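You operate a simulated robot arm through the tools that you are given. There is no shell and no other tool.

Carry out the task below with a simulated two-armed robot. There is one attempt and no reset: what you move stays moved.

TASK
Take the cream box from the middle shelf of the grey rack and put it on the shelf under the narrow table. Pick up the tape roll from the clear spot beside the jig with one hand, pass it to the other hand and put it on the front of the grey plate. Put the grey box on the bench top before the bright monitor away on the middle shelf of bay 26. The order is free. Set down upright: grey box.

It is judged by the outcome, as a careful person would: the job done as asked, and still so three seconds after it is handed in. It fails if anything else is knocked over, pushed out of place, dropped, spilled or broken.

THE ROBOT
Two 7-joint arms with two-finger parallel grippers on one trunk, on a base that drives. Base frame: it is fixed to the floor where the robot stands at the start and does not move with it; the origin is under the middle of the robot, x ahead of it, y to its left, z up. Readings come in mm, degrees, newtons and seconds.
The left shoulder is at the start at [110, 169, 1264], the right one opposite. With the tool pointing down near the work surface each hand reaches from about 240 to 680 mm from the robot's upright axis, wherever it stands, measured 20 degrees to its own side. Places, roughly: cream box (8x6x4 cm) [700, 0, 500]; front of the grey plate (40x25 cm) [1560, 120, 800]; grey box [3250, 0, 750]; middle shelf of bay 26 [6100, -400, 1000]; shelf under the narrow table [800, -800, 300]; tape roll (13x6x13 cm) [1700, -900, 900]. Payload 1.57 kg a hand.
The tool frame of a hand sits at the grasp point between the pads (the TCP): z along the fingers, y along the line on which they close. The tips reach 30 mm beyond it. Largest opening 80 mm; finger width 17, thickness 12; the body of the gripper, 40 by 82 mm, starts 80 mm behind the TCP.
Orientation is that of the tool frame in the base frame, as [roll, pitch, yaw] about the fixed x, y, z axes, in that order (R = Rz(yaw) Ry(pitch) Rx(roll)). With the fingers straight down and closing along the base's y, the tool's x points along the base's -x, its y along +y and its z along -z.

THE INTERFACE
- The arms move only by the tool drive_tool. It takes "left_plan", "right_plan" or both (then of equal length, played together; a hand with none holds still); each is a list of rows, each a list of 7 numbers: the shift along the base's x, y, z in mm, then the turn, a rotation vector about the base's x, y, z in degrees, then the finger opening in mm, from 0 to 80. In form: [[tx, ty, tz, ax, ay, az, hand], ...]. A call has 1 to 20 rows; each row is the pose to reach, as a shift and turn from the pose commanded when the call began. Each row takes 0.2 s and may step no farther than 50 mm and 8.6 degrees from the row before; otherwise, or with a gripper value out of range, the whole call is refused. Where a pose cannot be reached the arm comes as near as it can. A force on the tool above 40 N (or 10 N above the force at the start of the call, whichever is more), or a blocked arm, ends the call early, and 0.2 s more pass. The fingers move at their own pace (about 72 mm/s each) and stop on an object; they squeeze with about 25 N. The grip force told is the motor's: it shows also when the fingers shut on nothing. Time passes only in rows, and 0.2 s behind the last, so rows that repeat a pose let the fingers close. The reply holds the time, the measured pose of the TCP, the force on the tool along the base axes, the opening and the grip force, in the units named above and with some noise, with the torque about the TCP (base axes, N m) and any sound that the robot's microphone picked up.
- Cameras (640 x 400 px; columns grow to the right, rows downward): "scene" is now at [138.3, -37.8, 1433.8]; the picture's right is [-0.54, -0.84, 0.00], its down [-0.71, 0.45, -0.53] and it looks along [0.45, -0.29, -0.84] (base axes); focal length 263 px, centre (320, 200). "left" rides on the left gripper at [72, 7, -122] in its tool frame; the picture's right is [-0.09, 1.00, 0.00], its down [-0.84, -0.08, -0.54] and it looks along [-0.54, -0.05, 0.84] (tool axes); focal length 238 px, centre (320, 200). "right" rides on the right gripper at [72, -7, -122] in its tool frame; the picture's right is [0.09, 1.00, 0.00], its down [-0.84, 0.08, -0.54] and it looks along [-0.54, 0.05, 0.84] (tool axes); focal length 238 px, centre (320, 200). There is no depth. A picture from a camera that has moved, and an enlarged one, comes with that camera's place and axes in the base frame and with its lens.
- get_image(camera): a new picture of that camera. The clock stands still meanwhile.
- raise_lower(by): slides the trunk up (or, below 0, down) by that many mm; the arms and the scene camera ride with it, the base frame stays. It gives what a move gives, with no picture.
- drive_base(legs): drives the robot by 1 to 6 legs, each [ahead, left, turn to the left] in mm, mm and degrees, along the robot's own axes; the way and the turn of a leg run together, so that a leg with both is an arc; at most 1500 mm and 180 degrees a leg. The arms and the cameras ride along, it lands a little off, and it stops where it bumps. It gives what a move gives.
- pan_tilt(pan, tilt): turns the head with the scene camera to pan (to the left, within 86 degrees either way) and tilt (down, from -29 to 69), counted from straight ahead of the robot. It gives what a move gives.
- close_up(camera, box): a new picture of the part [left, top, right, bottom] of that camera's present view, enlarged. The clock stands still meanwhile.
- close_job(): hands the job in; it is judged then, once.

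Places have to be worked out from the pictures, the camera data and where the tool is seen. Open the grippers and draw the arms clear of the work before you hand the job in, unless the task says otherwise.

The tools are called by a JSON object that holds its "method" and its "body". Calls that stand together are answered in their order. drive_tool: Moves the arms, as the interface text tells. Its arguments: {"type":"object","properties":{"left_plan":{"type":"array"},"right_plan":{"type":"array"}},"required":[]} The other tools are called the same way: raise_lower (by) slides the trunk up or down; drive_base (legs) drives the base; pan_tilt (pan, tilt) turns the head that bears the scene camera; get_image (camera) takes a picture; close_up (camera, box) takes an enlarged picture of a part of a camera's view; close_job () hands the job in.

At the start:

```text
clock: 0.0
left_position: [434.2, -25.8, 756.2]
left_orientation: [179.9, 0.0, 180.0]
left_wrist_force: [0.3, -0.2, -0.3]
left_torque: [-0.01, -0.01, 0.04]
left_opening: 79.9
left_grip_force: 0.0
right_position: [323.5, -490.3, 757.5]
right_orientation: [-179.9, -0.1, 179.9]
right_wrist_force: [-0.5, 1.3, -1.3]
right_torque: [0.0, -0.01, -0.02]
right_opening: 80.1
right_grip_force: 0.0
trunk travel left (down, up): [-578.0, 312.0]
robot x, y, heading: [2.4, -2.6, 0.1]
head pan, tilt: [-32.6, 57.7]
```

scene: 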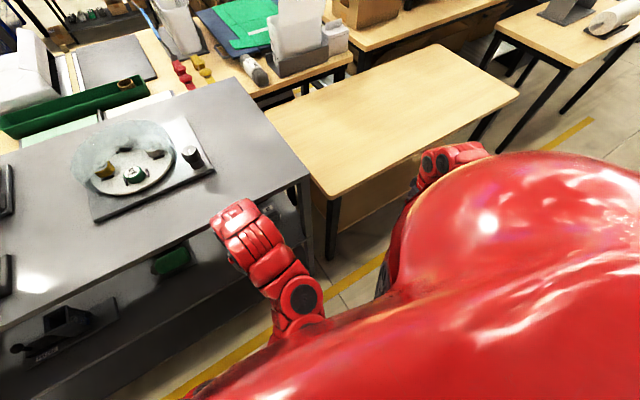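
right: 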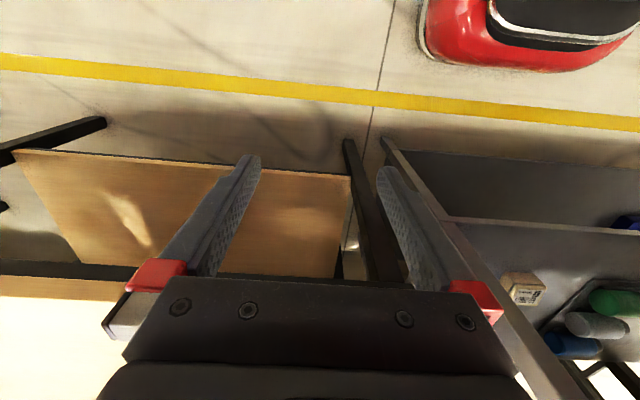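
left: 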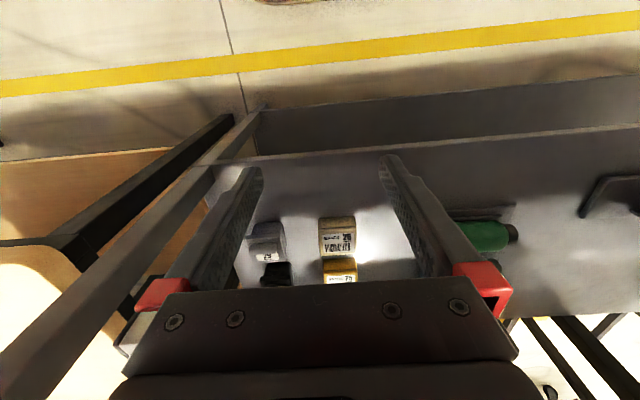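

I start by looking around before moving anything: the head straight ahead and moderately tilted.

{"method": "pan_tilt", "body": {"pan": 0, "tilt": 35}}

{"method": "get_image", "body": {"camera": "scene"}}

{"method": "close_up", "body": {"camera": "left", "box": [200, 150, 440, 300]}}

```text
clock: 1.0
left_position: [433.7, -25.7, 756.5]
left_orientation: [-180.0, 0.0, -180.0]
left_wrist_force: [-0.2, 0.7, 0.2]
left_torque: [-0.02, 0.0, 0.01]
left_opening: 80.3
left_grip_force: 0.1
right_position: [324.3, -489.6, 757.9]
right_orientation: [-180.0, 0.1, 180.0]
right_wrist_force: [0.0, 0.1, -0.2]
right_torque: [0.03, -0.02, 0.0]
right_opening: 80.3
right_grip_force: 0.0
trunk travel left (down, up): [-578.0, 312.0]
robot x, y, heading: [2.0, 1.7, -0.2]
head pan, tilt: [0.0, 35.0]
```

```text
taken
camera scene: at [168.0, -0.6, 1465.3], right [0.0, -1.0, 0.0], down [-0.57, 0.0, -0.82], along [0.82, 0.0, -0.57], focal length 263 px, centre (320, 200)
```

scene: 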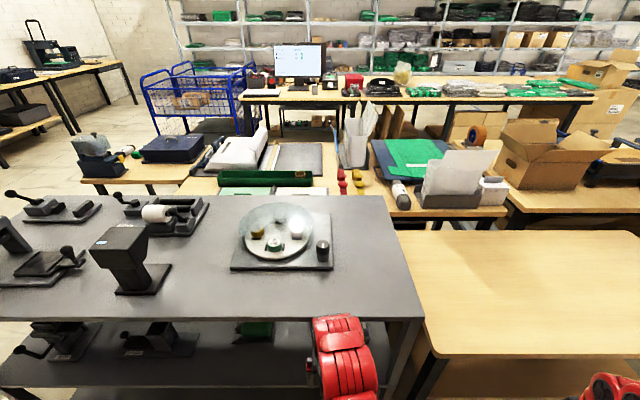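

```text
2.67 times, centred on (320, 225) of left
camera zoom: at [361.7, -20.0, 878.3], right [0.09, 1.0, 0.0], down [0.84, -0.08, 0.54], along [0.54, -0.05, -0.84], focal length 636 px, centre (320, 133)
```

zoom: 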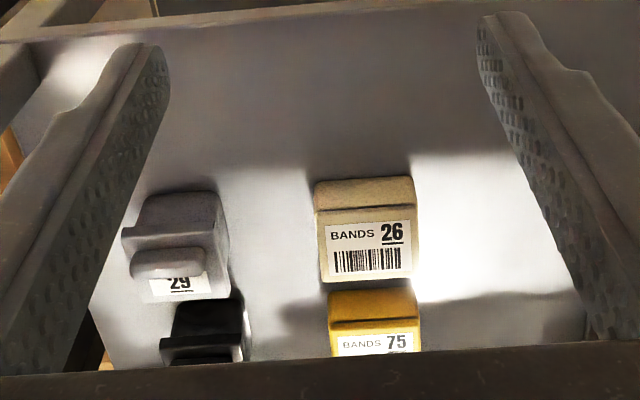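

The cream box looks like the "BANDS 26" box on the middle shelf, about [697, -15, 500], next to yellow, grey and black boxes. I pan around to learn the layout and aisles.

{"method": "close_up", "body": {"camera": "scene", "box": [160, 0, 480, 200]}}

{"method": "close_up", "body": {"camera": "scene", "box": [400, 80, 640, 230]}}

{"method": "close_up", "body": {"camera": "scene", "box": [220, 0, 420, 125]}}

```text
2.00 times, centred on (320, 100) of scene
camera zoom: at [168.0, -0.6, 1465.3], right [0.0, -1.0, 0.0], down [-0.57, 0.0, -0.82], along [0.82, 0.0, -0.57], focal length 526 px, centre (320, 400)
```

zoom: 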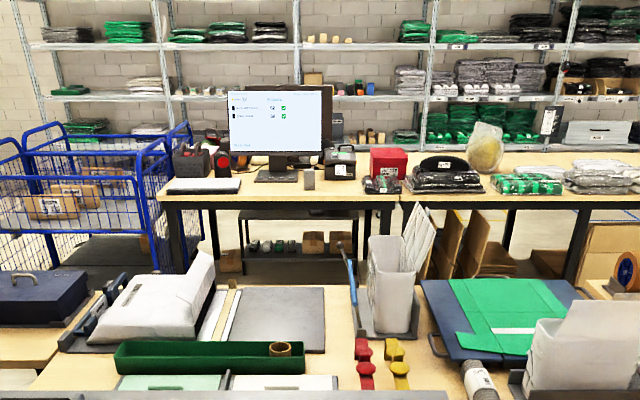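

```text
2.67 times, centred on (520, 155) of scene
camera zoom: at [168.0, -0.6, 1465.3], right [0.0, -1.0, 0.0], down [-0.57, 0.0, -0.82], along [0.82, 0.0, -0.57], focal length 701 px, centre (-213, 320)
```

zoom: 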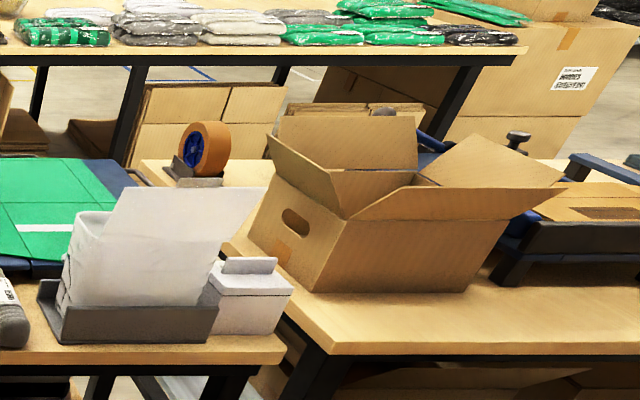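

```text
3.20 times, centred on (320, 62) of scene
camera zoom: at [168.0, -0.6, 1465.3], right [0.0, -1.0, 0.0], down [-0.57, 0.0, -0.82], along [0.82, 0.0, -0.57], focal length 841 px, centre (320, 640)
```

zoom: 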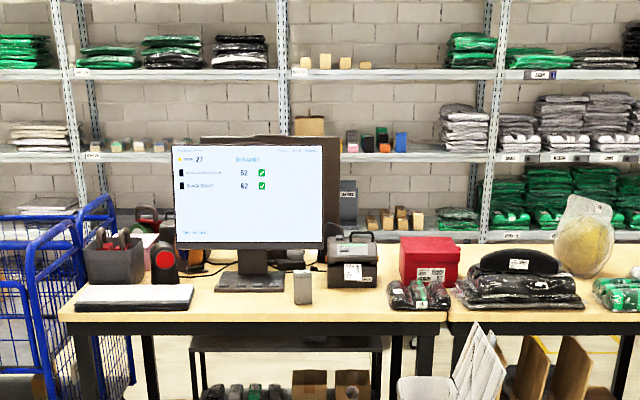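

The small grey box stands in front of the monitor and the tape roll is behind the open carton. I now look to the right and left to find the driving lanes.

{"method": "pan_tilt", "body": {"pan": -50, "tilt": 30}}

{"method": "get_image", "body": {"camera": "scene"}}

{"method": "pan_tilt", "body": {"pan": -85, "tilt": 40}}

{"method": "get_image", "body": {"camera": "scene"}}

{"method": "pan_tilt", "body": {"pan": 50, "tilt": 30}}

{"method": "get_image", "body": {"camera": "scene"}}

{"method": "pan_tilt", "body": {"pan": 85, "tilt": 40}}

{"method": "get_image", "body": {"camera": "scene"}}

```text
clock: 2.2
left_position: [434.6, -26.1, 756.6]
left_orientation: [-180.0, 0.0, -180.0]
left_wrist_force: [0.1, -0.1, -0.6]
left_torque: [0.03, 0.0, 0.0]
left_opening: 80.3
left_grip_force: 0.0
right_position: [323.7, -489.1, 758.7]
right_orientation: [-180.0, 0.0, -179.9]
right_wrist_force: [-0.3, -0.2, -0.6]
right_torque: [0.01, -0.01, -0.01]
right_opening: 80.1
right_grip_force: 0.1
trunk travel left (down, up): [-578.0, 312.0]
robot x, y, heading: [1.0, -2.1, 0.1]
head pan, tilt: [-50.0, 30.0]
```

```text
taken
camera scene: at [138.2, -69.8, 1473.1], right [-0.77, -0.64, 0.0], down [-0.32, 0.38, -0.87], along [0.56, -0.66, -0.5], focal length 263 px, centre (320, 200)
```

scene: 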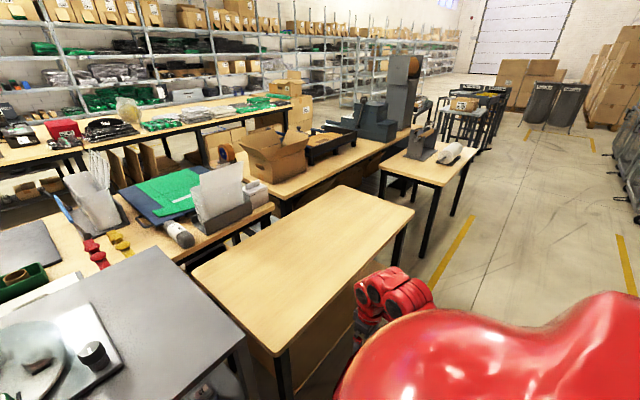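

```text
clock: 3.2
left_position: [433.5, -25.3, 755.7]
left_orientation: [-180.0, 0.0, -179.9]
left_wrist_force: [-0.9, -0.1, 0.2]
left_torque: [-0.01, 0.01, 0.02]
left_opening: 80.0
left_grip_force: 0.1
right_position: [322.8, -489.4, 758.3]
right_orientation: [180.0, 0.1, -180.0]
right_wrist_force: [0.8, 0.4, -0.7]
right_torque: [-0.03, -0.01, 0.01]
right_opening: 80.1
right_grip_force: 0.0
trunk travel left (down, up): [-578.0, 312.0]
robot x, y, heading: [3.4, -0.3, 0.2]
head pan, tilt: [-85.0, 40.0]
```

```text
taken
camera scene: at [87.4, -85.2, 1457.8], right [-1.0, -0.09, 0.0], down [-0.06, 0.64, -0.77], along [0.07, -0.76, -0.64], focal length 263 px, centre (320, 200)
```

scene: 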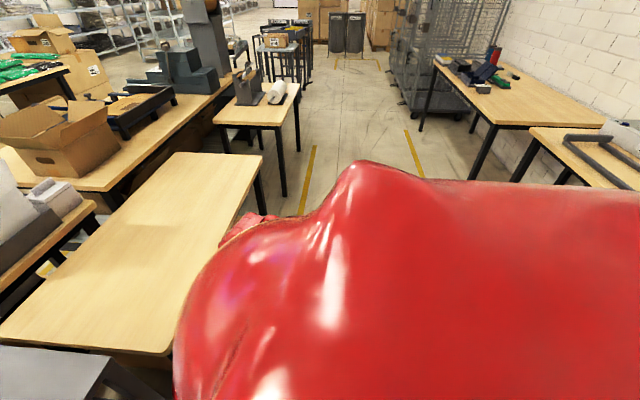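

```text
clock: 5.3
left_position: [433.2, -25.6, 756.3]
left_orientation: [-180.0, 0.0, 179.9]
left_wrist_force: [0.2, -0.7, 0.6]
left_torque: [0.01, -0.01, 0.0]
left_opening: 80.0
left_grip_force: 0.1
right_position: [323.1, -490.1, 757.8]
right_orientation: [-179.9, -0.1, 180.0]
right_wrist_force: [0.2, -0.4, 0.3]
right_torque: [0.03, -0.03, 0.0]
right_opening: 80.0
right_grip_force: 0.0
trunk travel left (down, up): [-578.0, 312.0]
robot x, y, heading: [2.5, 0.8, -0.2]
head pan, tilt: [50.0, 30.0]
```

```text
taken
camera scene: at [138.1, 68.7, 1473.2], right [0.77, -0.64, 0.0], down [-0.32, -0.38, -0.87], along [0.56, 0.66, -0.5], focal length 263 px, centre (320, 200)
```

scene: 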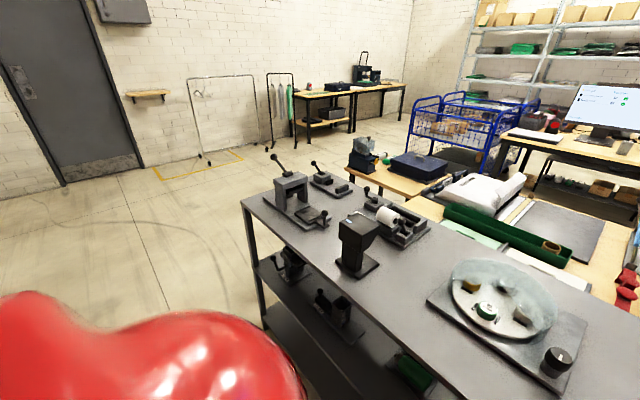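

```text
clock: 6.3
left_position: [434.3, -25.4, 756.0]
left_orientation: [-180.0, 0.0, 179.9]
left_wrist_force: [0.3, 0.0, -0.6]
left_torque: [-0.01, 0.03, 0.0]
left_opening: 79.9
left_grip_force: 0.0
right_position: [323.3, -490.4, 758.0]
right_orientation: [179.9, 0.0, -180.0]
right_wrist_force: [0.1, -0.7, 0.3]
right_torque: [-0.01, 0.02, -0.01]
right_opening: 80.0
right_grip_force: 0.1
trunk travel left (down, up): [-578.0, 312.0]
robot x, y, heading: [-5.0, 2.7, 0.1]
head pan, tilt: [85.0, 40.0]
```

```text
taken
camera scene: at [87.5, 84.2, 1457.8], right [1.0, -0.09, 0.0], down [-0.06, -0.64, -0.77], along [0.07, 0.76, -0.64], focal length 263 px, centre (320, 200)
```

scene: 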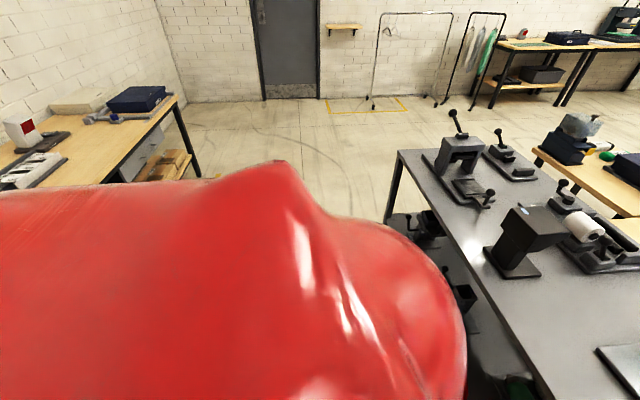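

The rack is straight ahead (front edge near x≈525, top near z≈860), the narrow table is to its right. I lower the trunk by 350 to look into the rack's middle shelf and under the narrow table.

{"method": "raise_lower", "body": {"by": -350}}

{"method": "pan_tilt", "body": {"pan": 0, "tilt": 45}}

{"method": "get_image", "body": {"camera": "scene"}}

{"method": "get_image", "body": {"camera": "left"}}

{"method": "get_image", "body": {"camera": "right"}}

```text
clock: 9.8
left_position: [434.2, -24.5, 407.0]
left_orientation: [-179.9, 0.0, 180.0]
left_wrist_force: [-0.4, -0.9, -0.3]
left_torque: [0.02, -0.02, 0.03]
left_opening: 79.7
left_grip_force: 0.1
right_position: [322.6, -489.5, 408.7]
right_orientation: [180.0, 0.0, 180.0]
right_wrist_force: [0.5, 0.3, -0.2]
right_torque: [-0.01, -0.01, 0.01]
right_opening: 80.1
right_grip_force: 0.0
trunk travel left (down, up): [-228.0, 662.0]
robot x, y, heading: [1.3, 1.0, 0.1]
head pan, tilt: [85.0, 40.0]
```

```text
clock: 11.4
left_position: [433.1, -24.8, 407.0]
left_orientation: [-180.0, 0.0, 180.0]
left_wrist_force: [0.4, -0.3, 0.0]
left_torque: [0.0, -0.02, 0.0]
left_opening: 80.0
left_grip_force: 0.1
right_position: [322.7, -490.8, 408.1]
right_orientation: [-180.0, 0.1, 179.9]
right_wrist_force: [-0.9, 0.4, -0.5]
right_torque: [-0.03, -0.01, 0.05]
right_opening: 80.0
right_grip_force: 0.2
trunk travel left (down, up): [-228.0, 662.0]
robot x, y, heading: [3.2, 1.7, 0.2]
head pan, tilt: [0.0, 45.0]
```

```text
taken
camera scene: at [161.2, -0.4, 1100.5], right [0.0, -1.0, 0.0], down [-0.71, 0.0, -0.71], along [0.71, 0.0, -0.71], focal length 263 px, centre (320, 200)
```

scene: 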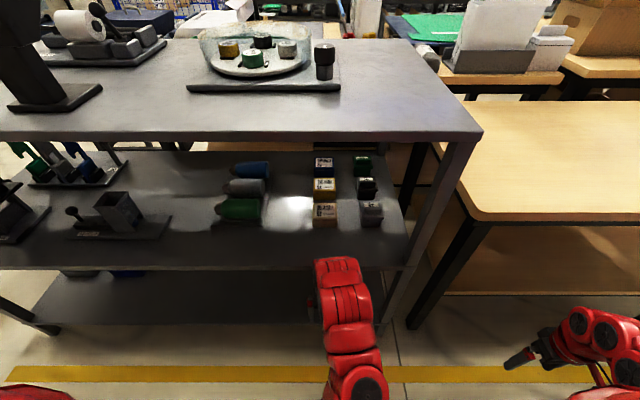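

```text
taken
camera left: at [361.7, -20.0, 528.4], right [0.09, 1.0, 0.0], down [0.84, -0.08, 0.54], along [0.54, -0.05, -0.84], focal length 238 px, centre (320, 200)
```

left: 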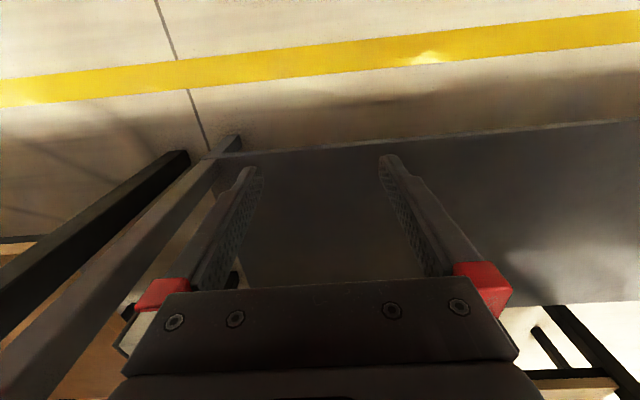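

```text
taken
camera right: at [251.5, -497.9, 530.8], right [-0.09, 1.0, 0.0], down [0.84, 0.08, 0.54], along [0.54, 0.05, -0.84], focal length 238 px, centre (320, 200)
```

right: 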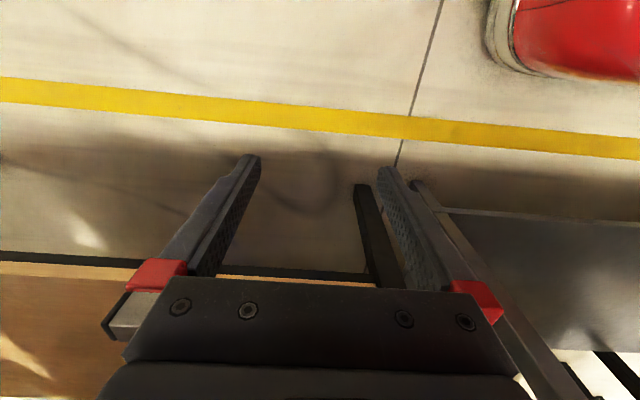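

The lowered head now sees into the middle shelf: three rows of boxes near y≈-10 and -60. I enlarge that region and the shelf under the narrow table.

{"method": "close_up", "body": {"camera": "scene", "box": [280, 145, 400, 235]}}

{"method": "close_up", "body": {"camera": "scene", "box": [400, 90, 640, 340]}}

{"method": "pan_tilt", "body": {"pan": -50, "tilt": 40}}

{"method": "get_image", "body": {"camera": "scene"}}

```text
4.44 times, centred on (340, 190) of scene
camera zoom: at [161.2, -0.4, 1100.5], right [0.0, -1.0, 0.0], down [-0.71, 0.0, -0.71], along [0.71, 0.0, -0.71], focal length 1168 px, centre (231, 244)
```

zoom: 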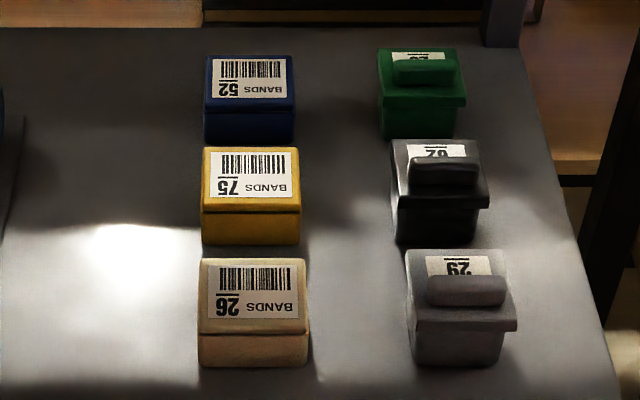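

```text
1.60 times, centred on (520, 215) of scene
camera zoom: at [161.2, -0.4, 1100.5], right [0.0, -1.0, 0.0], down [-0.71, 0.0, -0.71], along [0.71, 0.0, -0.71], focal length 420 px, centre (0, 176)
```

zoom: 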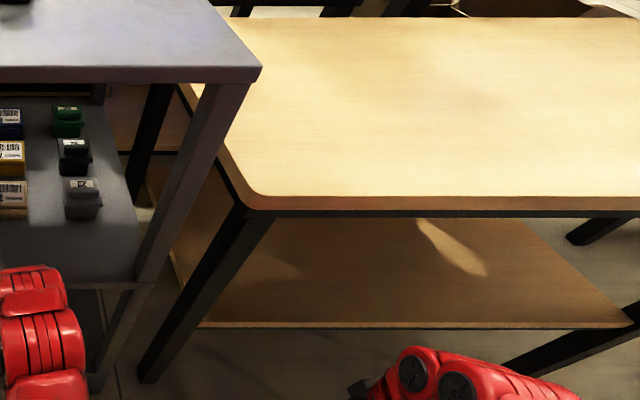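

```text
clock: 12.5
left_position: [433.5, -25.0, 407.0]
left_orientation: [-180.0, -0.1, -179.9]
left_wrist_force: [0.0, -0.1, -0.3]
left_torque: [-0.02, 0.01, 0.03]
left_opening: 79.7
left_grip_force: 0.1
right_position: [322.9, -489.0, 407.9]
right_orientation: [180.0, 0.1, -180.0]
right_wrist_force: [0.4, -0.6, 0.2]
right_torque: [0.02, -0.01, 0.03]
right_opening: 79.9
right_grip_force: 0.1
trunk travel left (down, up): [-228.0, 662.0]
robot x, y, heading: [-3.9, 1.2, -0.3]
head pan, tilt: [-50.0, 40.0]
```

```text
taken
camera scene: at [134.6, -65.6, 1107.8], right [-0.77, -0.64, 0.0], down [-0.41, 0.49, -0.77], along [0.49, -0.59, -0.64], focal length 263 px, centre (320, 200)
```

scene: 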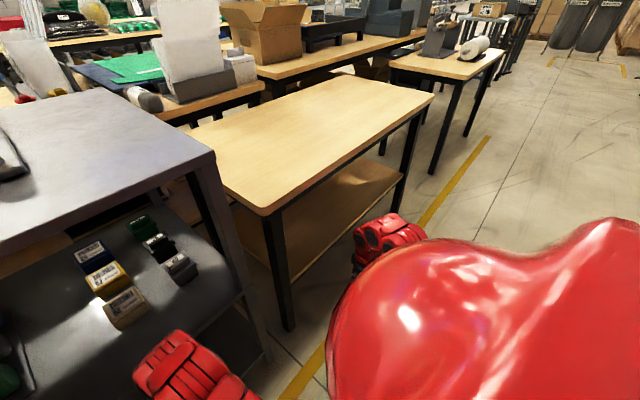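

Combining both views I get the cream box top at z≈510 and about 74 × 70 mm from above, so I need a better look before choosing a grip. I raise the left hand and pitch it 45° up so its camera looks into the shelf.

{"method": "drive_tool", "body": {"left_plan": [[0, 0, 40, 0, -7.5, 0, 80], [0, 0, 80, 0, -15, 0, 80], [0, 0, 120, 0, -22.5, 0, 80], [0, 0, 160, 0, -30, 0, 80], [0, 0, 190, 0, -37.5, 0, 80], [0, 0, 200, 0, -45, 0, 80], [0, 0, 200, 0, -45, 0, 80]]}}

{"method": "get_image", "body": {"camera": "left"}}

```text
clock: 14.1
left_position: [492.6, -14.9, 625.7]
left_orientation: [179.3, 45.8, -171.8]
left_wrist_force: [-0.6, -0.5, -0.4]
left_torque: [0.0, 0.02, 0.01]
left_opening: 80.3
left_grip_force: 0.1
left hand out of reach, approached as far as the arm can: row 3, 4, 5, 6, 7
right_position: [323.1, -487.6, 406.6]
right_orientation: [179.9, -0.1, -179.8]
right_wrist_force: [0.7, -0.1, -0.6]
right_torque: [-0.02, 0.04, -0.02]
right_opening: 80.3
right_grip_force: 0.1
trunk travel left (down, up): [-228.0, 662.0]
robot x, y, heading: [-0.1, 0.9, -0.2]
head pan, tilt: [-50.0, 40.0]
stopped in row 7 (left hand): the arm was blocked; the commanded pose is now the measured one
```

```text
taken
camera left: at [354.6, -30.5, 660.0], right [-0.09, 0.99, 0.07], down [0.21, -0.05, 0.98], along [0.97, 0.1, -0.2], focal length 238 px, centre (320, 200)
```

left: 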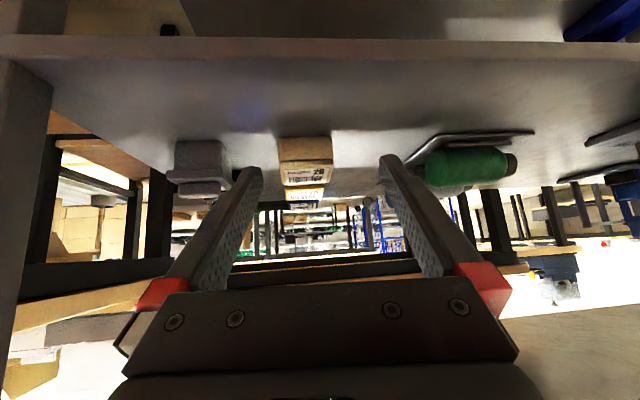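

The pose ended near [493, -15, 626] pitched 45°, and the camera sees the box front-on (picture upside down). I enlarge it to measure.

{"method": "close_up", "body": {"camera": "left", "box": [240, 110, 400, 210]}}

```text
4.00 times, centred on (320, 160) of left
camera zoom: at [354.6, -30.5, 660.0], right [-0.09, 0.99, 0.07], down [0.21, -0.05, 0.98], along [0.97, 0.1, -0.2], focal length 953 px, centre (320, 360)
```

zoom: 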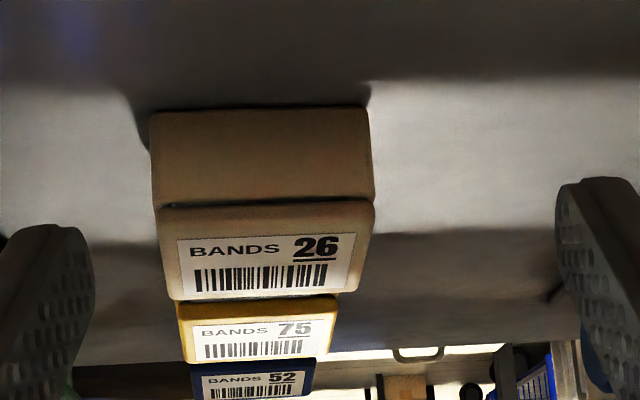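

The box sits on the shelf at z≈523, front face x≈628, top z≈567, about 68 wide in y centred on y≈-15, with free space either side. I straighten the yaw and move the left hand to a stand-off along the tool axis, then check with its camera.

{"method": "drive_tool", "body": {"left_plan": [[30, 0, 2, 0, 0, -4.1, 80], [60, 0, 2, 0, 0, -8.2, 80], [86, 0, 2, 0, 0, -8.2, 80], [86, 0, 2, 0, 0, -8.2, 80]]}}

{"method": "get_image", "body": {"camera": "left"}}

{"method": "close_up", "body": {"camera": "left", "box": [200, 80, 440, 230]}}

```text
clock: 15.1
left_position: [579.1, -15.8, 628.6]
left_orientation: [179.4, 45.7, 179.8]
left_wrist_force: [0.5, 0.0, 0.1]
left_torque: [0.0, 0.04, 0.02]
left_opening: 79.9
left_grip_force: 0.1
right_position: [322.2, -486.7, 406.1]
right_orientation: [179.7, -0.3, -179.8]
right_wrist_force: [0.2, 0.4, -0.7]
right_torque: [-0.03, 0.02, 0.0]
right_opening: 80.3
right_grip_force: 0.1
trunk travel left (down, up): [-228.0, 662.0]
robot x, y, heading: [2.5, -2.6, -0.1]
head pan, tilt: [-50.0, 40.0]
```

```text
taken
camera left: at [440.8, -11.6, 662.1], right [0.06, 1.0, 0.07], down [0.2, -0.08, 0.98], along [0.98, -0.04, -0.2], focal length 238 px, centre (320, 200)
```

left: 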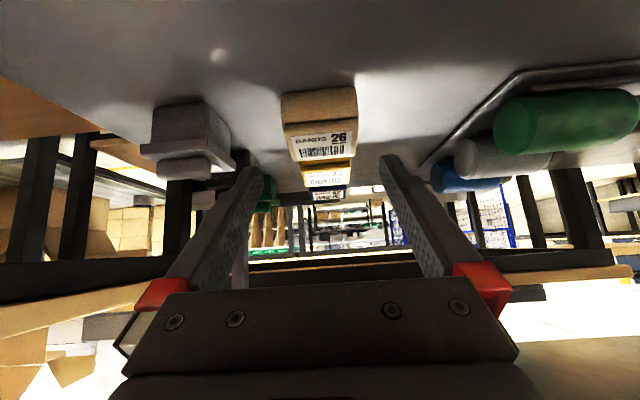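

```text
2.67 times, centred on (320, 155) of left
camera zoom: at [440.8, -11.6, 662.1], right [0.06, 1.0, 0.07], down [0.2, -0.08, 0.98], along [0.98, -0.04, -0.2], focal length 636 px, centre (320, 320)
```

zoom: 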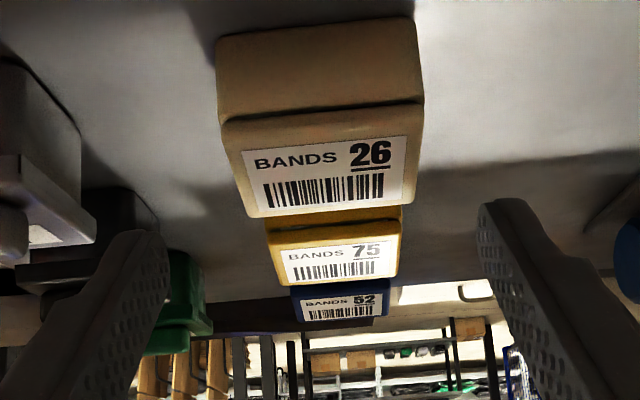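

The box now measures y≈-13.5, front x≈630, width ≈68, so with the fingers 80 apart I have ~6 mm each side. I shift y by +2 and slide in along the tool axis to about [650, -13.5, 557], still open.

{"method": "drive_tool", "body": {"left_plan": [[0, 2, 0, 0, 0, 0, 80], [15, 2, -15, 0, 0, 0, 80], [30, 2, -30, 0, 0, 0, 80], [45, 2, -45, 0, 0, 0, 80], [58, 2, -58, 0, 0, 0, 80], [71, 2, -71, 0, 0, 0, 80], [71, 2, -71, 0, 0, 0, 80]]}}

{"method": "get_image", "body": {"camera": "left"}}

```text
clock: 16.7
left_position: [650.3, -13.3, 555.2]
left_orientation: [179.4, 45.7, 179.8]
left_wrist_force: [-1.4, 0.5, -0.1]
left_torque: [-0.02, 0.01, 0.03]
left_opening: 79.9
left_grip_force: 0.0
right_position: [323.6, -486.9, 405.9]
right_orientation: [179.6, -0.3, -179.8]
right_wrist_force: [-0.2, 0.1, 0.1]
right_torque: [0.0, -0.02, 0.0]
right_opening: 80.0
right_grip_force: 0.2
trunk travel left (down, up): [-228.0, 662.0]
robot x, y, heading: [-1.0, -2.2, 0.1]
head pan, tilt: [-50.0, 40.0]
```

```text
taken
camera left: at [511.4, -9.1, 589.7], right [0.06, 1.0, 0.07], down [0.2, -0.08, 0.98], along [0.98, -0.04, -0.2], focal length 238 px, centre (320, 200)
```

left: 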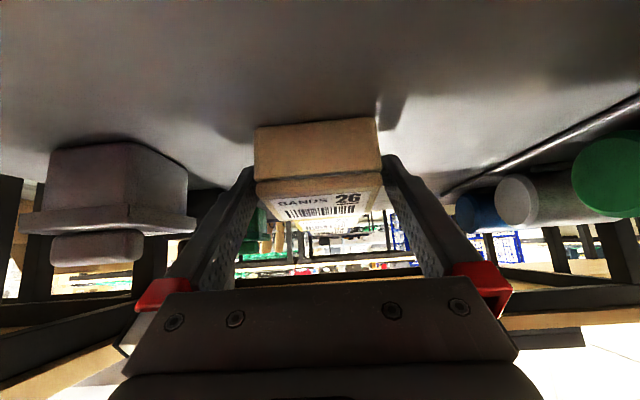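

The fingers straddle the box without contact. I close on it and hold a few rows.

{"method": "drive_tool", "body": {"left_plan": [[0, 0, 0, 0, 0, 0, 60], [0, 0, 0, 0, 0, 0, 40], [0, 0, 0, 0, 0, 0, 40], [0, 0, 0, 0, 0, 0, 40]]}}

{"method": "get_image", "body": {"camera": "left"}}

```text
clock: 17.7
left_position: [648.8, -13.1, 556.1]
left_orientation: [179.5, 45.6, 179.9]
left_wrist_force: [0.3, -0.2, -0.3]
left_torque: [-0.03, 0.02, 0.0]
left_opening: 69.2
left_grip_force: 25.9
right_position: [322.9, -486.9, 405.7]
right_orientation: [179.7, -0.1, -179.8]
right_wrist_force: [-0.4, 0.1, -0.4]
right_torque: [0.02, 0.02, 0.02]
right_opening: 80.2
right_grip_force: 0.0
trunk travel left (down, up): [-228.0, 662.0]
robot x, y, heading: [2.9, -1.1, -0.0]
head pan, tilt: [-50.0, 40.0]
```

```text
taken
camera left: at [511.2, -9.1, 589.8], right [0.06, 1.0, 0.07], down [0.2, -0.08, 0.98], along [0.98, -0.04, -0.2], focal length 238 px, centre (320, 200)
```

left: 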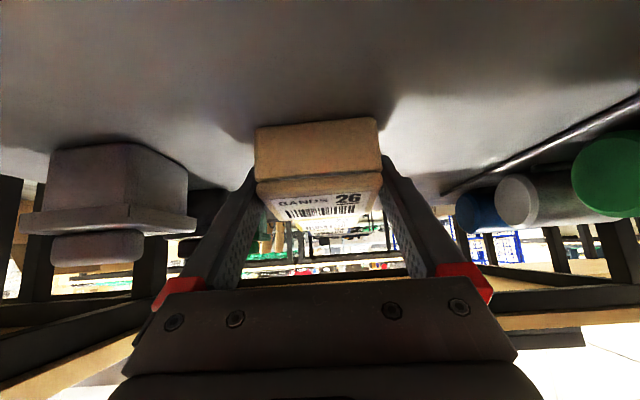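

The grip holds at 69 mm with 26 N. I lift 25 mm and draw the box straight out of the rack.

{"method": "drive_tool", "body": {"left_plan": [[0, 0, 12, 0, 0, 0, 40], [0, 0, 26, 0, 0, 0, 40], [-20, 0, 36, 0, 0, 0, 40], [-45, 0, 44, 0, 0, 0, 40], [-70, 0, 52, 0, 0, 0, 40], [-95, 0, 60, 0, 0, 0, 40], [-120, 0, 66, 0, 0, 0, 40], [-145, 0, 70, 0, 0, 0, 40]]}}

{"method": "get_image", "body": {"camera": "left"}}

```text
clock: 19.5
left_position: [515.9, -23.5, 630.1]
left_orientation: [179.2, 45.6, 179.8]
left_wrist_force: [0.5, -0.2, -1.0]
left_torque: [-0.03, -0.04, 0.0]
left_opening: 69.3
left_grip_force: 25.1
left hand out of reach, approached as far as the arm can: row 7, 8
right_position: [322.8, -486.9, 405.9]
right_orientation: [179.7, -0.3, -179.8]
right_wrist_force: [1.2, 0.1, -0.6]
right_torque: [0.02, 0.02, -0.03]
right_opening: 79.8
right_grip_force: 0.0
trunk travel left (down, up): [-228.0, 662.0]
robot x, y, heading: [-3.5, -0.0, 0.2]
head pan, tilt: [-50.0, 40.0]
```

```text
taken
camera left: at [378.3, -20.2, 664.2], right [0.06, 1.0, 0.08], down [0.2, -0.09, 0.98], along [0.98, -0.04, -0.2], focal length 238 px, centre (320, 200)
```

left: 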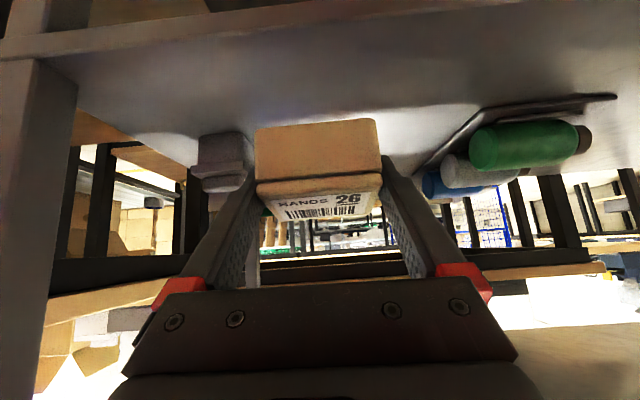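

The box is held but still partly over the shelf. I back the base 220 mm to clear the rack, then slide 660 mm to the right so the left hand faces the narrow table.

{"method": "drive_base", "body": {"legs": [[-220, 0, 0], [0, -660, 0]]}}

{"method": "pan_tilt", "body": {"pan": 0, "tilt": 45}}

{"method": "get_image", "body": {"camera": "scene"}}

{"method": "get_image", "body": {"camera": "left"}}

```text
clock: 24.4
left_position: [290.2, -699.8, 630.2]
left_orientation: [179.2, 45.6, 178.2]
left_wrist_force: [-0.4, -0.3, -0.2]
left_torque: [0.03, 0.0, 0.0]
left_opening: 69.1
left_grip_force: 24.7
right_position: [83.9, -1157.0, 406.5]
right_orientation: [179.7, -0.3, 178.6]
right_wrist_force: [0.2, 0.6, 0.4]
right_torque: [-0.02, 0.01, -0.01]
right_opening: 80.0
right_grip_force: 0.1
trunk travel left (down, up): [-228.0, 662.0]
robot x, y, heading: [-223.9, -662.4, -1.6]
head pan, tilt: [-50.0, 40.0]
```

```text
clock: 25.6
left_position: [290.0, -699.0, 630.4]
left_orientation: [179.3, 45.6, 178.3]
left_wrist_force: [-0.8, 0.5, -0.6]
left_torque: [-0.01, 0.04, 0.0]
left_opening: 69.2
left_grip_force: 25.2
right_position: [85.1, -1156.9, 405.0]
right_orientation: [179.7, -0.3, 178.7]
right_wrist_force: [-0.1, 0.4, 0.4]
right_torque: [0.02, 0.0, -0.03]
right_opening: 80.0
right_grip_force: 0.0
trunk travel left (down, up): [-228.0, 662.0]
robot x, y, heading: [-226.8, -661.5, -1.6]
head pan, tilt: [0.0, 45.0]
```

```text
taken
camera scene: at [-64.2, -666.7, 1100.5], right [-0.03, -1.0, 0.0], down [-0.71, 0.02, -0.71], along [0.71, -0.02, -0.71], focal length 263 px, centre (320, 200)
```

scene: 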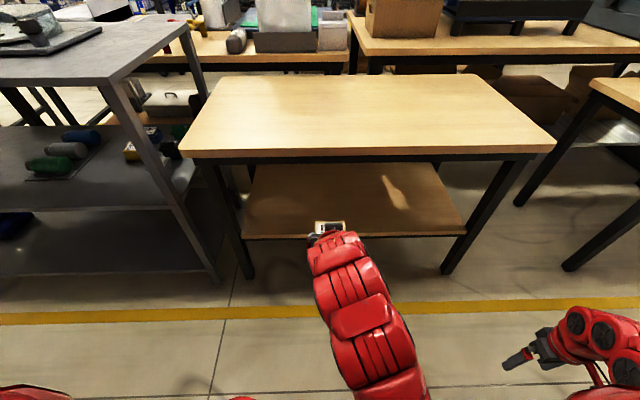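

```text
taken
camera left: at [152.2, -692.0, 664.2], right [0.08, 0.99, 0.07], down [0.2, -0.09, 0.98], along [0.98, -0.07, -0.2], focal length 238 px, centre (320, 200)
```

left: 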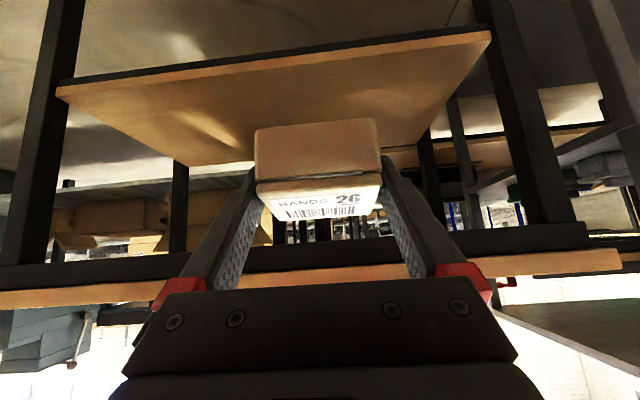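

The shelf under the narrow table is at z≈291, x from 547 back to ~1048, y from about -389 to -1239, with ~340 mm free height. I lower the trunk fully and drive forward so the box comes just over the shelf's front, still high.

{"method": "raise_lower", "body": {"by": -227}}

{"method": "drive_base", "body": {"legs": [[230, -60, 1.6]]}}

{"method": "get_image", "body": {"camera": "left"}}

{"method": "get_image", "body": {"camera": "scene"}}

```text
clock: 28.2
left_position: [290.3, -701.7, 476.6]
left_orientation: [-178.7, 46.8, 179.8]
left_wrist_force: [-0.1, 1.0, -0.6]
left_torque: [0.0, 0.05, -0.02]
left_opening: 68.9
left_grip_force: 25.2
right_position: [83.6, -1157.0, 243.0]
right_orientation: [179.9, 0.3, 178.7]
right_wrist_force: [-0.5, 0.8, -0.2]
right_torque: [0.03, 0.03, -0.04]
right_opening: 80.1
right_grip_force: 0.0
trunk travel left (down, up): [-57.0, 833.0]
robot x, y, heading: [-223.3, -662.0, -1.3]
head pan, tilt: [0.0, 45.0]
stopped: the arm was blocked; the commanded pose is now the measured one
```

```text
clock: 29.9
left_position: [515.1, -749.0, 477.0]
left_orientation: [-179.1, 47.0, -178.4]
left_wrist_force: [0.4, -0.1, -1.2]
left_torque: [0.01, 0.02, 0.01]
left_opening: 69.3
left_grip_force: 25.0
right_position: [321.6, -1211.9, 239.4]
right_orientation: [179.8, 0.3, -179.5]
right_wrist_force: [-0.4, -0.5, 0.1]
right_torque: [-0.02, -0.04, 0.03]
right_opening: 80.3
right_grip_force: 0.1
trunk travel left (down, up): [-57.0, 833.0]
robot x, y, heading: [-1.0, -725.0, 0.2]
head pan, tilt: [0.0, 45.0]
```

```text
taken
camera left: at [375.9, -744.4, 506.9], right [0.05, 1.0, 0.06], down [0.18, -0.06, 0.98], along [0.98, -0.04, -0.18], focal length 238 px, centre (320, 200)
```

left: 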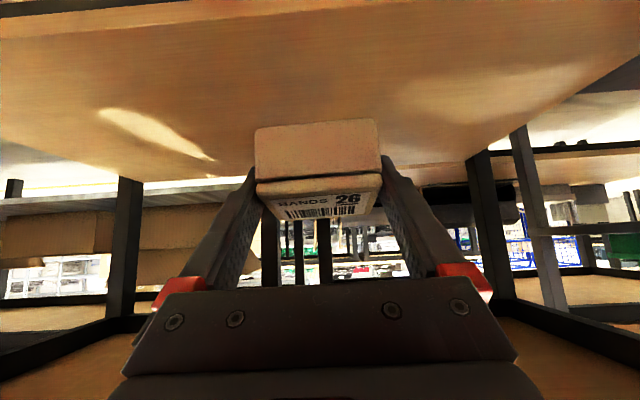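

```text
taken
camera scene: at [152.0, -725.1, 933.9], right [0.0, -1.0, 0.0], down [-0.7, 0.0, -0.71], along [0.71, 0.0, -0.7], focal length 263 px, centre (320, 200)
```

scene: 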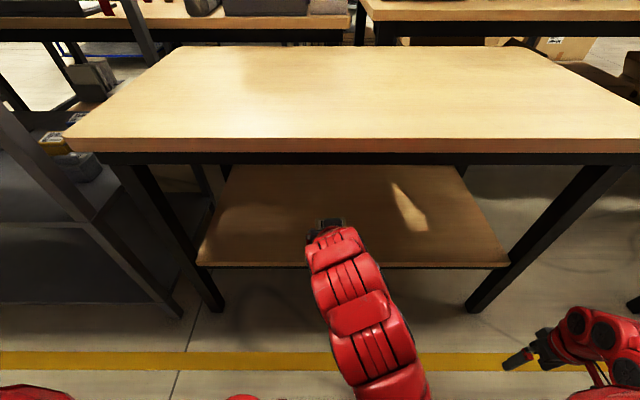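

The trunk stopped 57 mm early (an arm link touched), leaving the hand slightly tilted from the grasp pose; the box is still firmly held above the shelf front. I move diagonally forward and down with the arm, correcting the small tilt so the box is level.

{"method": "drive_tool", "body": {"left_plan": [[20, 0, -20, 0.5, 0.7, -0.3, 40], [40, 0, -40, 1.0, 1.4, -0.7, 40], [65, 0, -65, 1.0, 1.4, -0.7, 40], [90, 0, -90, 1.0, 1.4, -0.7, 40], [90, 0, -90, 1.0, 1.4, -0.7, 40]]}}

{"method": "get_image", "body": {"camera": "left"}}

{"method": "get_image", "body": {"camera": "scene"}}

```text
clock: 31.1
left_position: [576.4, -844.1, 433.1]
left_orientation: [-160.7, 42.5, -175.4]
left_wrist_force: [0.7, -0.4, -1.1]
left_torque: [0.03, -0.03, 0.0]
left_opening: 68.7
left_grip_force: 24.5
right_position: [318.8, -1212.0, 250.6]
right_orientation: [179.5, 0.7, -179.8]
right_wrist_force: [-0.9, -0.9, 0.0]
right_torque: [0.04, -0.03, -0.01]
right_opening: 80.0
right_grip_force: 0.0
trunk travel left (down, up): [-57.0, 833.0]
robot x, y, heading: [-1.5, -727.5, 0.2]
head pan, tilt: [0.0, 45.0]
stopped in row 5 (left hand): the arm was blocked; the commanded pose is now the measured one
```

```text
taken
camera left: at [443.4, -809.4, 467.8], right [0.21, 0.96, -0.18], down [0.24, 0.13, 0.96], along [0.95, -0.25, -0.21], focal length 238 px, centre (320, 200)
```

left: 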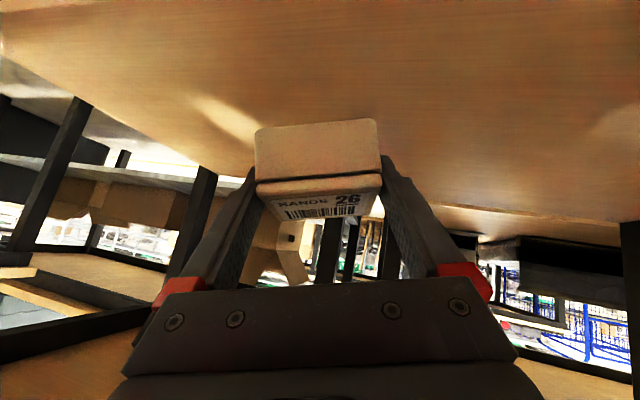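

```text
taken
camera scene: at [146.6, -729.3, 945.2], right [0.0, -1.0, -0.01], down [-0.7, 0.0, -0.72], along [0.72, 0.01, -0.7], focal length 263 px, centre (320, 200)
```

scene: 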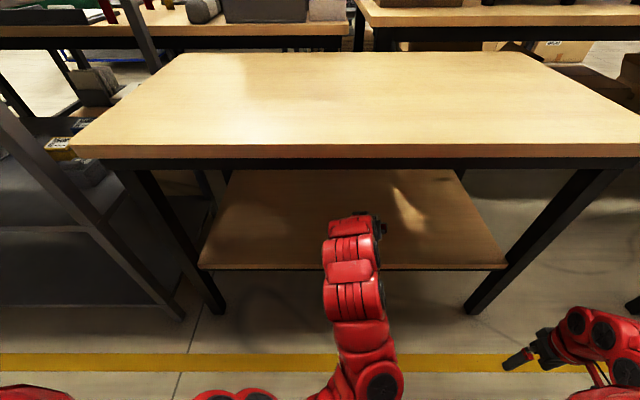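

The left elbow is pressing on the robot's own base (the trunk was pushed up slightly), so this trunk height is too low. I back off so the hand is clear of the table, then raise the trunk to reach down with a straighter arm.

{"method": "drive_base", "body": {"legs": [[-220, 0, 0]]}}

{"method": "raise_lower", "body": {"by": 180}}

{"method": "get_image", "body": {"camera": "scene"}}

{"method": "get_image", "body": {"camera": "left"}}

```text
clock: 32.8
left_position: [359.9, -843.1, 430.2]
left_orientation: [-161.2, 42.3, -175.7]
left_wrist_force: [0.7, -0.1, -0.7]
left_torque: [0.01, 0.01, -0.03]
left_opening: 69.2
left_grip_force: 24.7
right_position: [100.1, -1213.2, 250.6]
right_orientation: [179.5, 0.6, -179.9]
right_wrist_force: [0.3, 0.0, 0.0]
right_torque: [-0.02, 0.03, -0.01]
right_opening: 79.9
right_grip_force: 0.1
trunk travel left (down, up): [-57.0, 833.0]
robot x, y, heading: [-218.0, -724.6, 0.0]
head pan, tilt: [0.0, 45.0]
```

```text
clock: 34.8
left_position: [364.6, -841.7, 588.7]
left_orientation: [-160.8, 41.5, -175.5]
left_wrist_force: [-0.5, -0.4, -0.5]
left_torque: [-0.02, -0.01, -0.02]
left_opening: 69.2
left_grip_force: 25.1
right_position: [103.2, -1212.1, 414.8]
right_orientation: [179.9, -0.2, -180.0]
right_wrist_force: [0.3, 0.1, 0.1]
right_torque: [0.0, -0.01, -0.02]
right_opening: 80.3
right_grip_force: 0.1
trunk travel left (down, up): [-237.0, 653.0]
robot x, y, heading: [-220.9, -723.3, -0.2]
head pan, tilt: [0.0, 45.0]
```

```text
taken
camera scene: at [-57.5, -726.0, 1109.8], right [0.0, -1.0, 0.0], down [-0.71, 0.0, -0.71], along [0.71, 0.0, -0.71], focal length 263 px, centre (320, 200)
```

scene: 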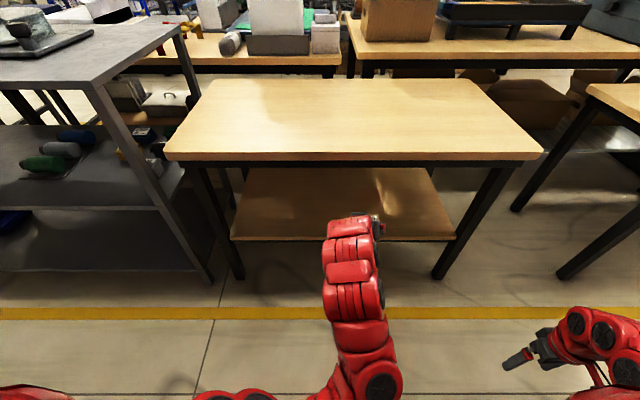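

```text
taken
camera left: at [232.2, -807.9, 625.9], right [0.21, 0.96, -0.18], down [0.26, 0.13, 0.96], along [0.94, -0.25, -0.22], focal length 238 px, centre (320, 200)
```

left: 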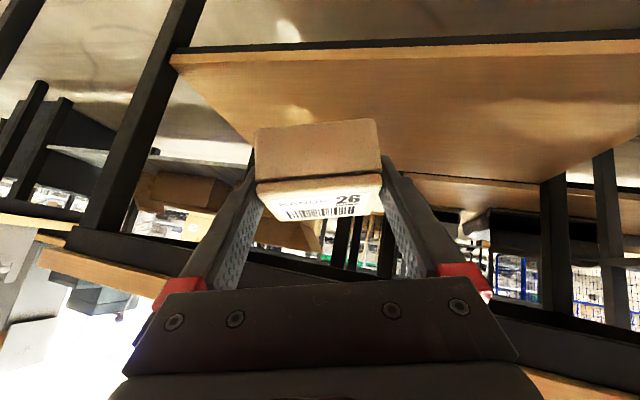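

Trunk is up again and the box is still gripped (69 mm, 25 N). I undo the hand's 17° tilt (computed rotation vector [14.4, -3.5, 9.1]) and lower the hand in free space in front of the table to about z=350.

{"method": "drive_tool", "body": {"left_plan": [[5, 20, -10, 4.8, -1.16, 3.03, 40], [10, 40, -30, 9.6, -2.33, 6.07, 40], [14, 58, -60, 14.41, -3.49, 9.1, 40], [14, 58, -95, 14.41, -3.49, 9.1, 40], [14, 58, -130, 14.41, -3.49, 9.1, 40], [14, 58, -165, 14.41, -3.49, 9.1, 40], [14, 58, -200, 14.41, -3.49, 9.1, 40], [14, 58, -225, 14.41, -3.49, 9.1, 40], [14, 58, -238, 14.41, -3.49, 9.1, 40], [14, 58, -238, 14.41, -3.49, 9.1, 40]]}}

{"method": "get_image", "body": {"camera": "scene"}}

{"method": "get_image", "body": {"camera": "left"}}

```text
clock: 37.0
left_position: [378.0, -784.0, 352.9]
left_orientation: [179.5, 45.6, 179.9]
left_wrist_force: [0.5, 0.7, -0.8]
left_torque: [0.01, 0.01, -0.01]
left_opening: 69.3
left_grip_force: 24.7
right_position: [102.7, -1213.1, 415.0]
right_orientation: [179.7, -0.1, -179.9]
right_wrist_force: [0.3, 0.3, -0.7]
right_torque: [0.02, 0.03, 0.02]
right_opening: 80.1
right_grip_force: 0.1
trunk travel left (down, up): [-237.0, 653.0]
robot x, y, heading: [-218.2, -729.3, 0.0]
head pan, tilt: [0.0, 45.0]
```

```text
taken
camera scene: at [-57.6, -725.9, 1109.9], right [0.0, -1.0, 0.0], down [-0.71, 0.0, -0.71], along [0.71, 0.0, -0.71], focal length 263 px, centre (320, 200)
```

scene: 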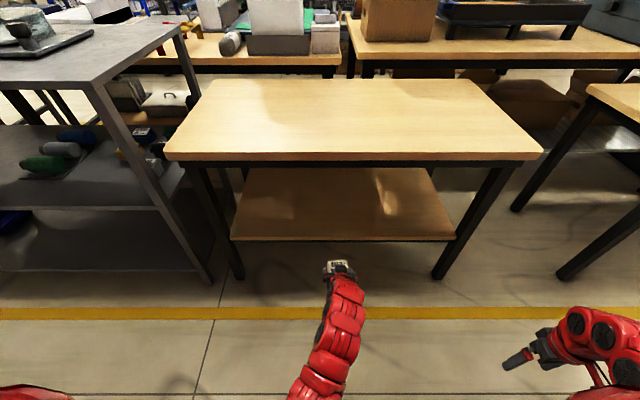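

```text
taken
camera left: at [239.9, -780.2, 385.0], right [0.06, 1.0, 0.07], down [0.2, -0.08, 0.98], along [0.98, -0.04, -0.2], focal length 238 px, centre (320, 200)
```

left: 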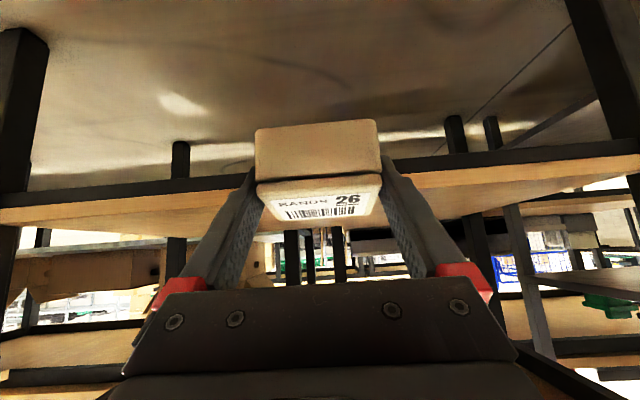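

The hand reached the low pose level. I enlarge the left view to check the shelf-edge height against the box bottom before driving in.

{"method": "close_up", "body": {"camera": "left", "box": [0, 110, 320, 310]}}

{"method": "close_up", "body": {"camera": "scene", "box": [220, 140, 480, 302]}}

```text
2.00 times, centred on (160, 210) of left
camera zoom: at [239.9, -780.2, 385.0], right [0.06, 1.0, 0.07], down [0.2, -0.08, 0.98], along [0.98, -0.04, -0.2], focal length 477 px, centre (640, 180)
```

zoom: 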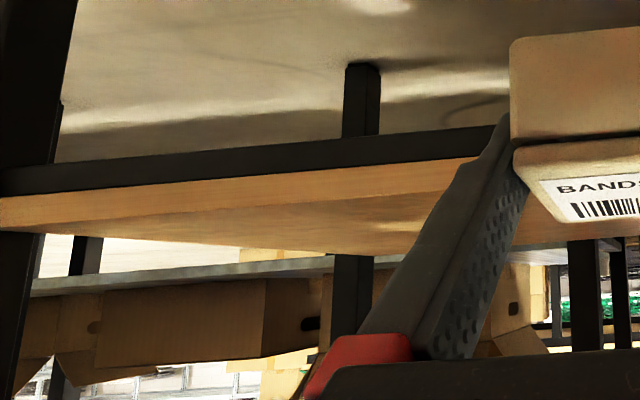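

```text
2.46 times, centred on (350, 221) of scene
camera zoom: at [-57.6, -725.9, 1109.9], right [0.0, -1.0, 0.0], down [-0.71, 0.0, -0.71], along [0.71, 0.0, -0.71], focal length 647 px, centre (246, 148)
```

zoom: 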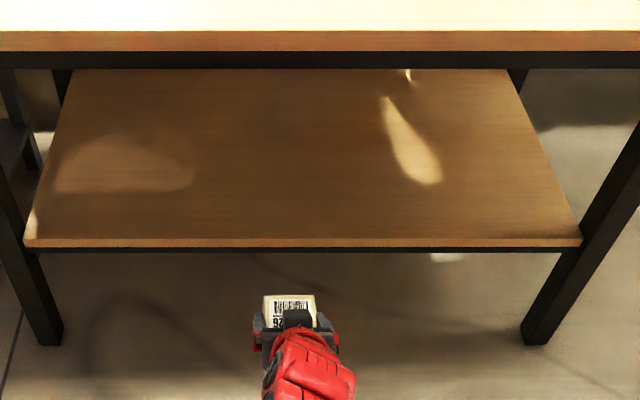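

Scene and hand views suggest the shelf's top surface may be nearer z≈310 (296 was the underside of the board). I raise the hand 30 mm for margin and take a tighter crop.

{"method": "drive_tool", "body": {"left_plan": [[0, 0, 15, 0, 0, 0, 40], [0, 0, 30, 0, 0, 0, 40], [0, 0, 30, 0, 0, 0, 40]]}}

{"method": "close_up", "body": {"camera": "left", "box": [0, 120, 200, 245]}}

```text
clock: 37.8
left_position: [378.5, -785.1, 382.4]
left_orientation: [179.3, 45.7, 180.0]
left_wrist_force: [-0.2, -0.2, -0.1]
left_torque: [0.0, -0.03, 0.04]
left_opening: 68.9
left_grip_force: 24.9
right_position: [103.8, -1212.7, 414.7]
right_orientation: [179.8, -0.1, -179.9]
right_wrist_force: [0.2, -0.7, 0.0]
right_torque: [-0.04, 0.01, 0.0]
right_opening: 80.0
right_grip_force: 0.0
trunk travel left (down, up): [-237.0, 653.0]
robot x, y, heading: [-217.0, -723.8, 0.2]
head pan, tilt: [0.0, 45.0]
```

```text
3.20 times, centred on (100, 182) of left
camera zoom: at [239.7, -781.9, 414.7], right [0.06, 1.0, 0.07], down [0.2, -0.08, 0.98], along [0.98, -0.04, -0.2], focal length 763 px, centre (1024, 256)
```

zoom: 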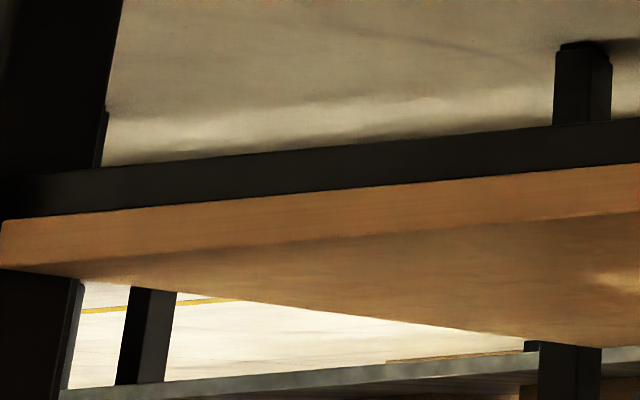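

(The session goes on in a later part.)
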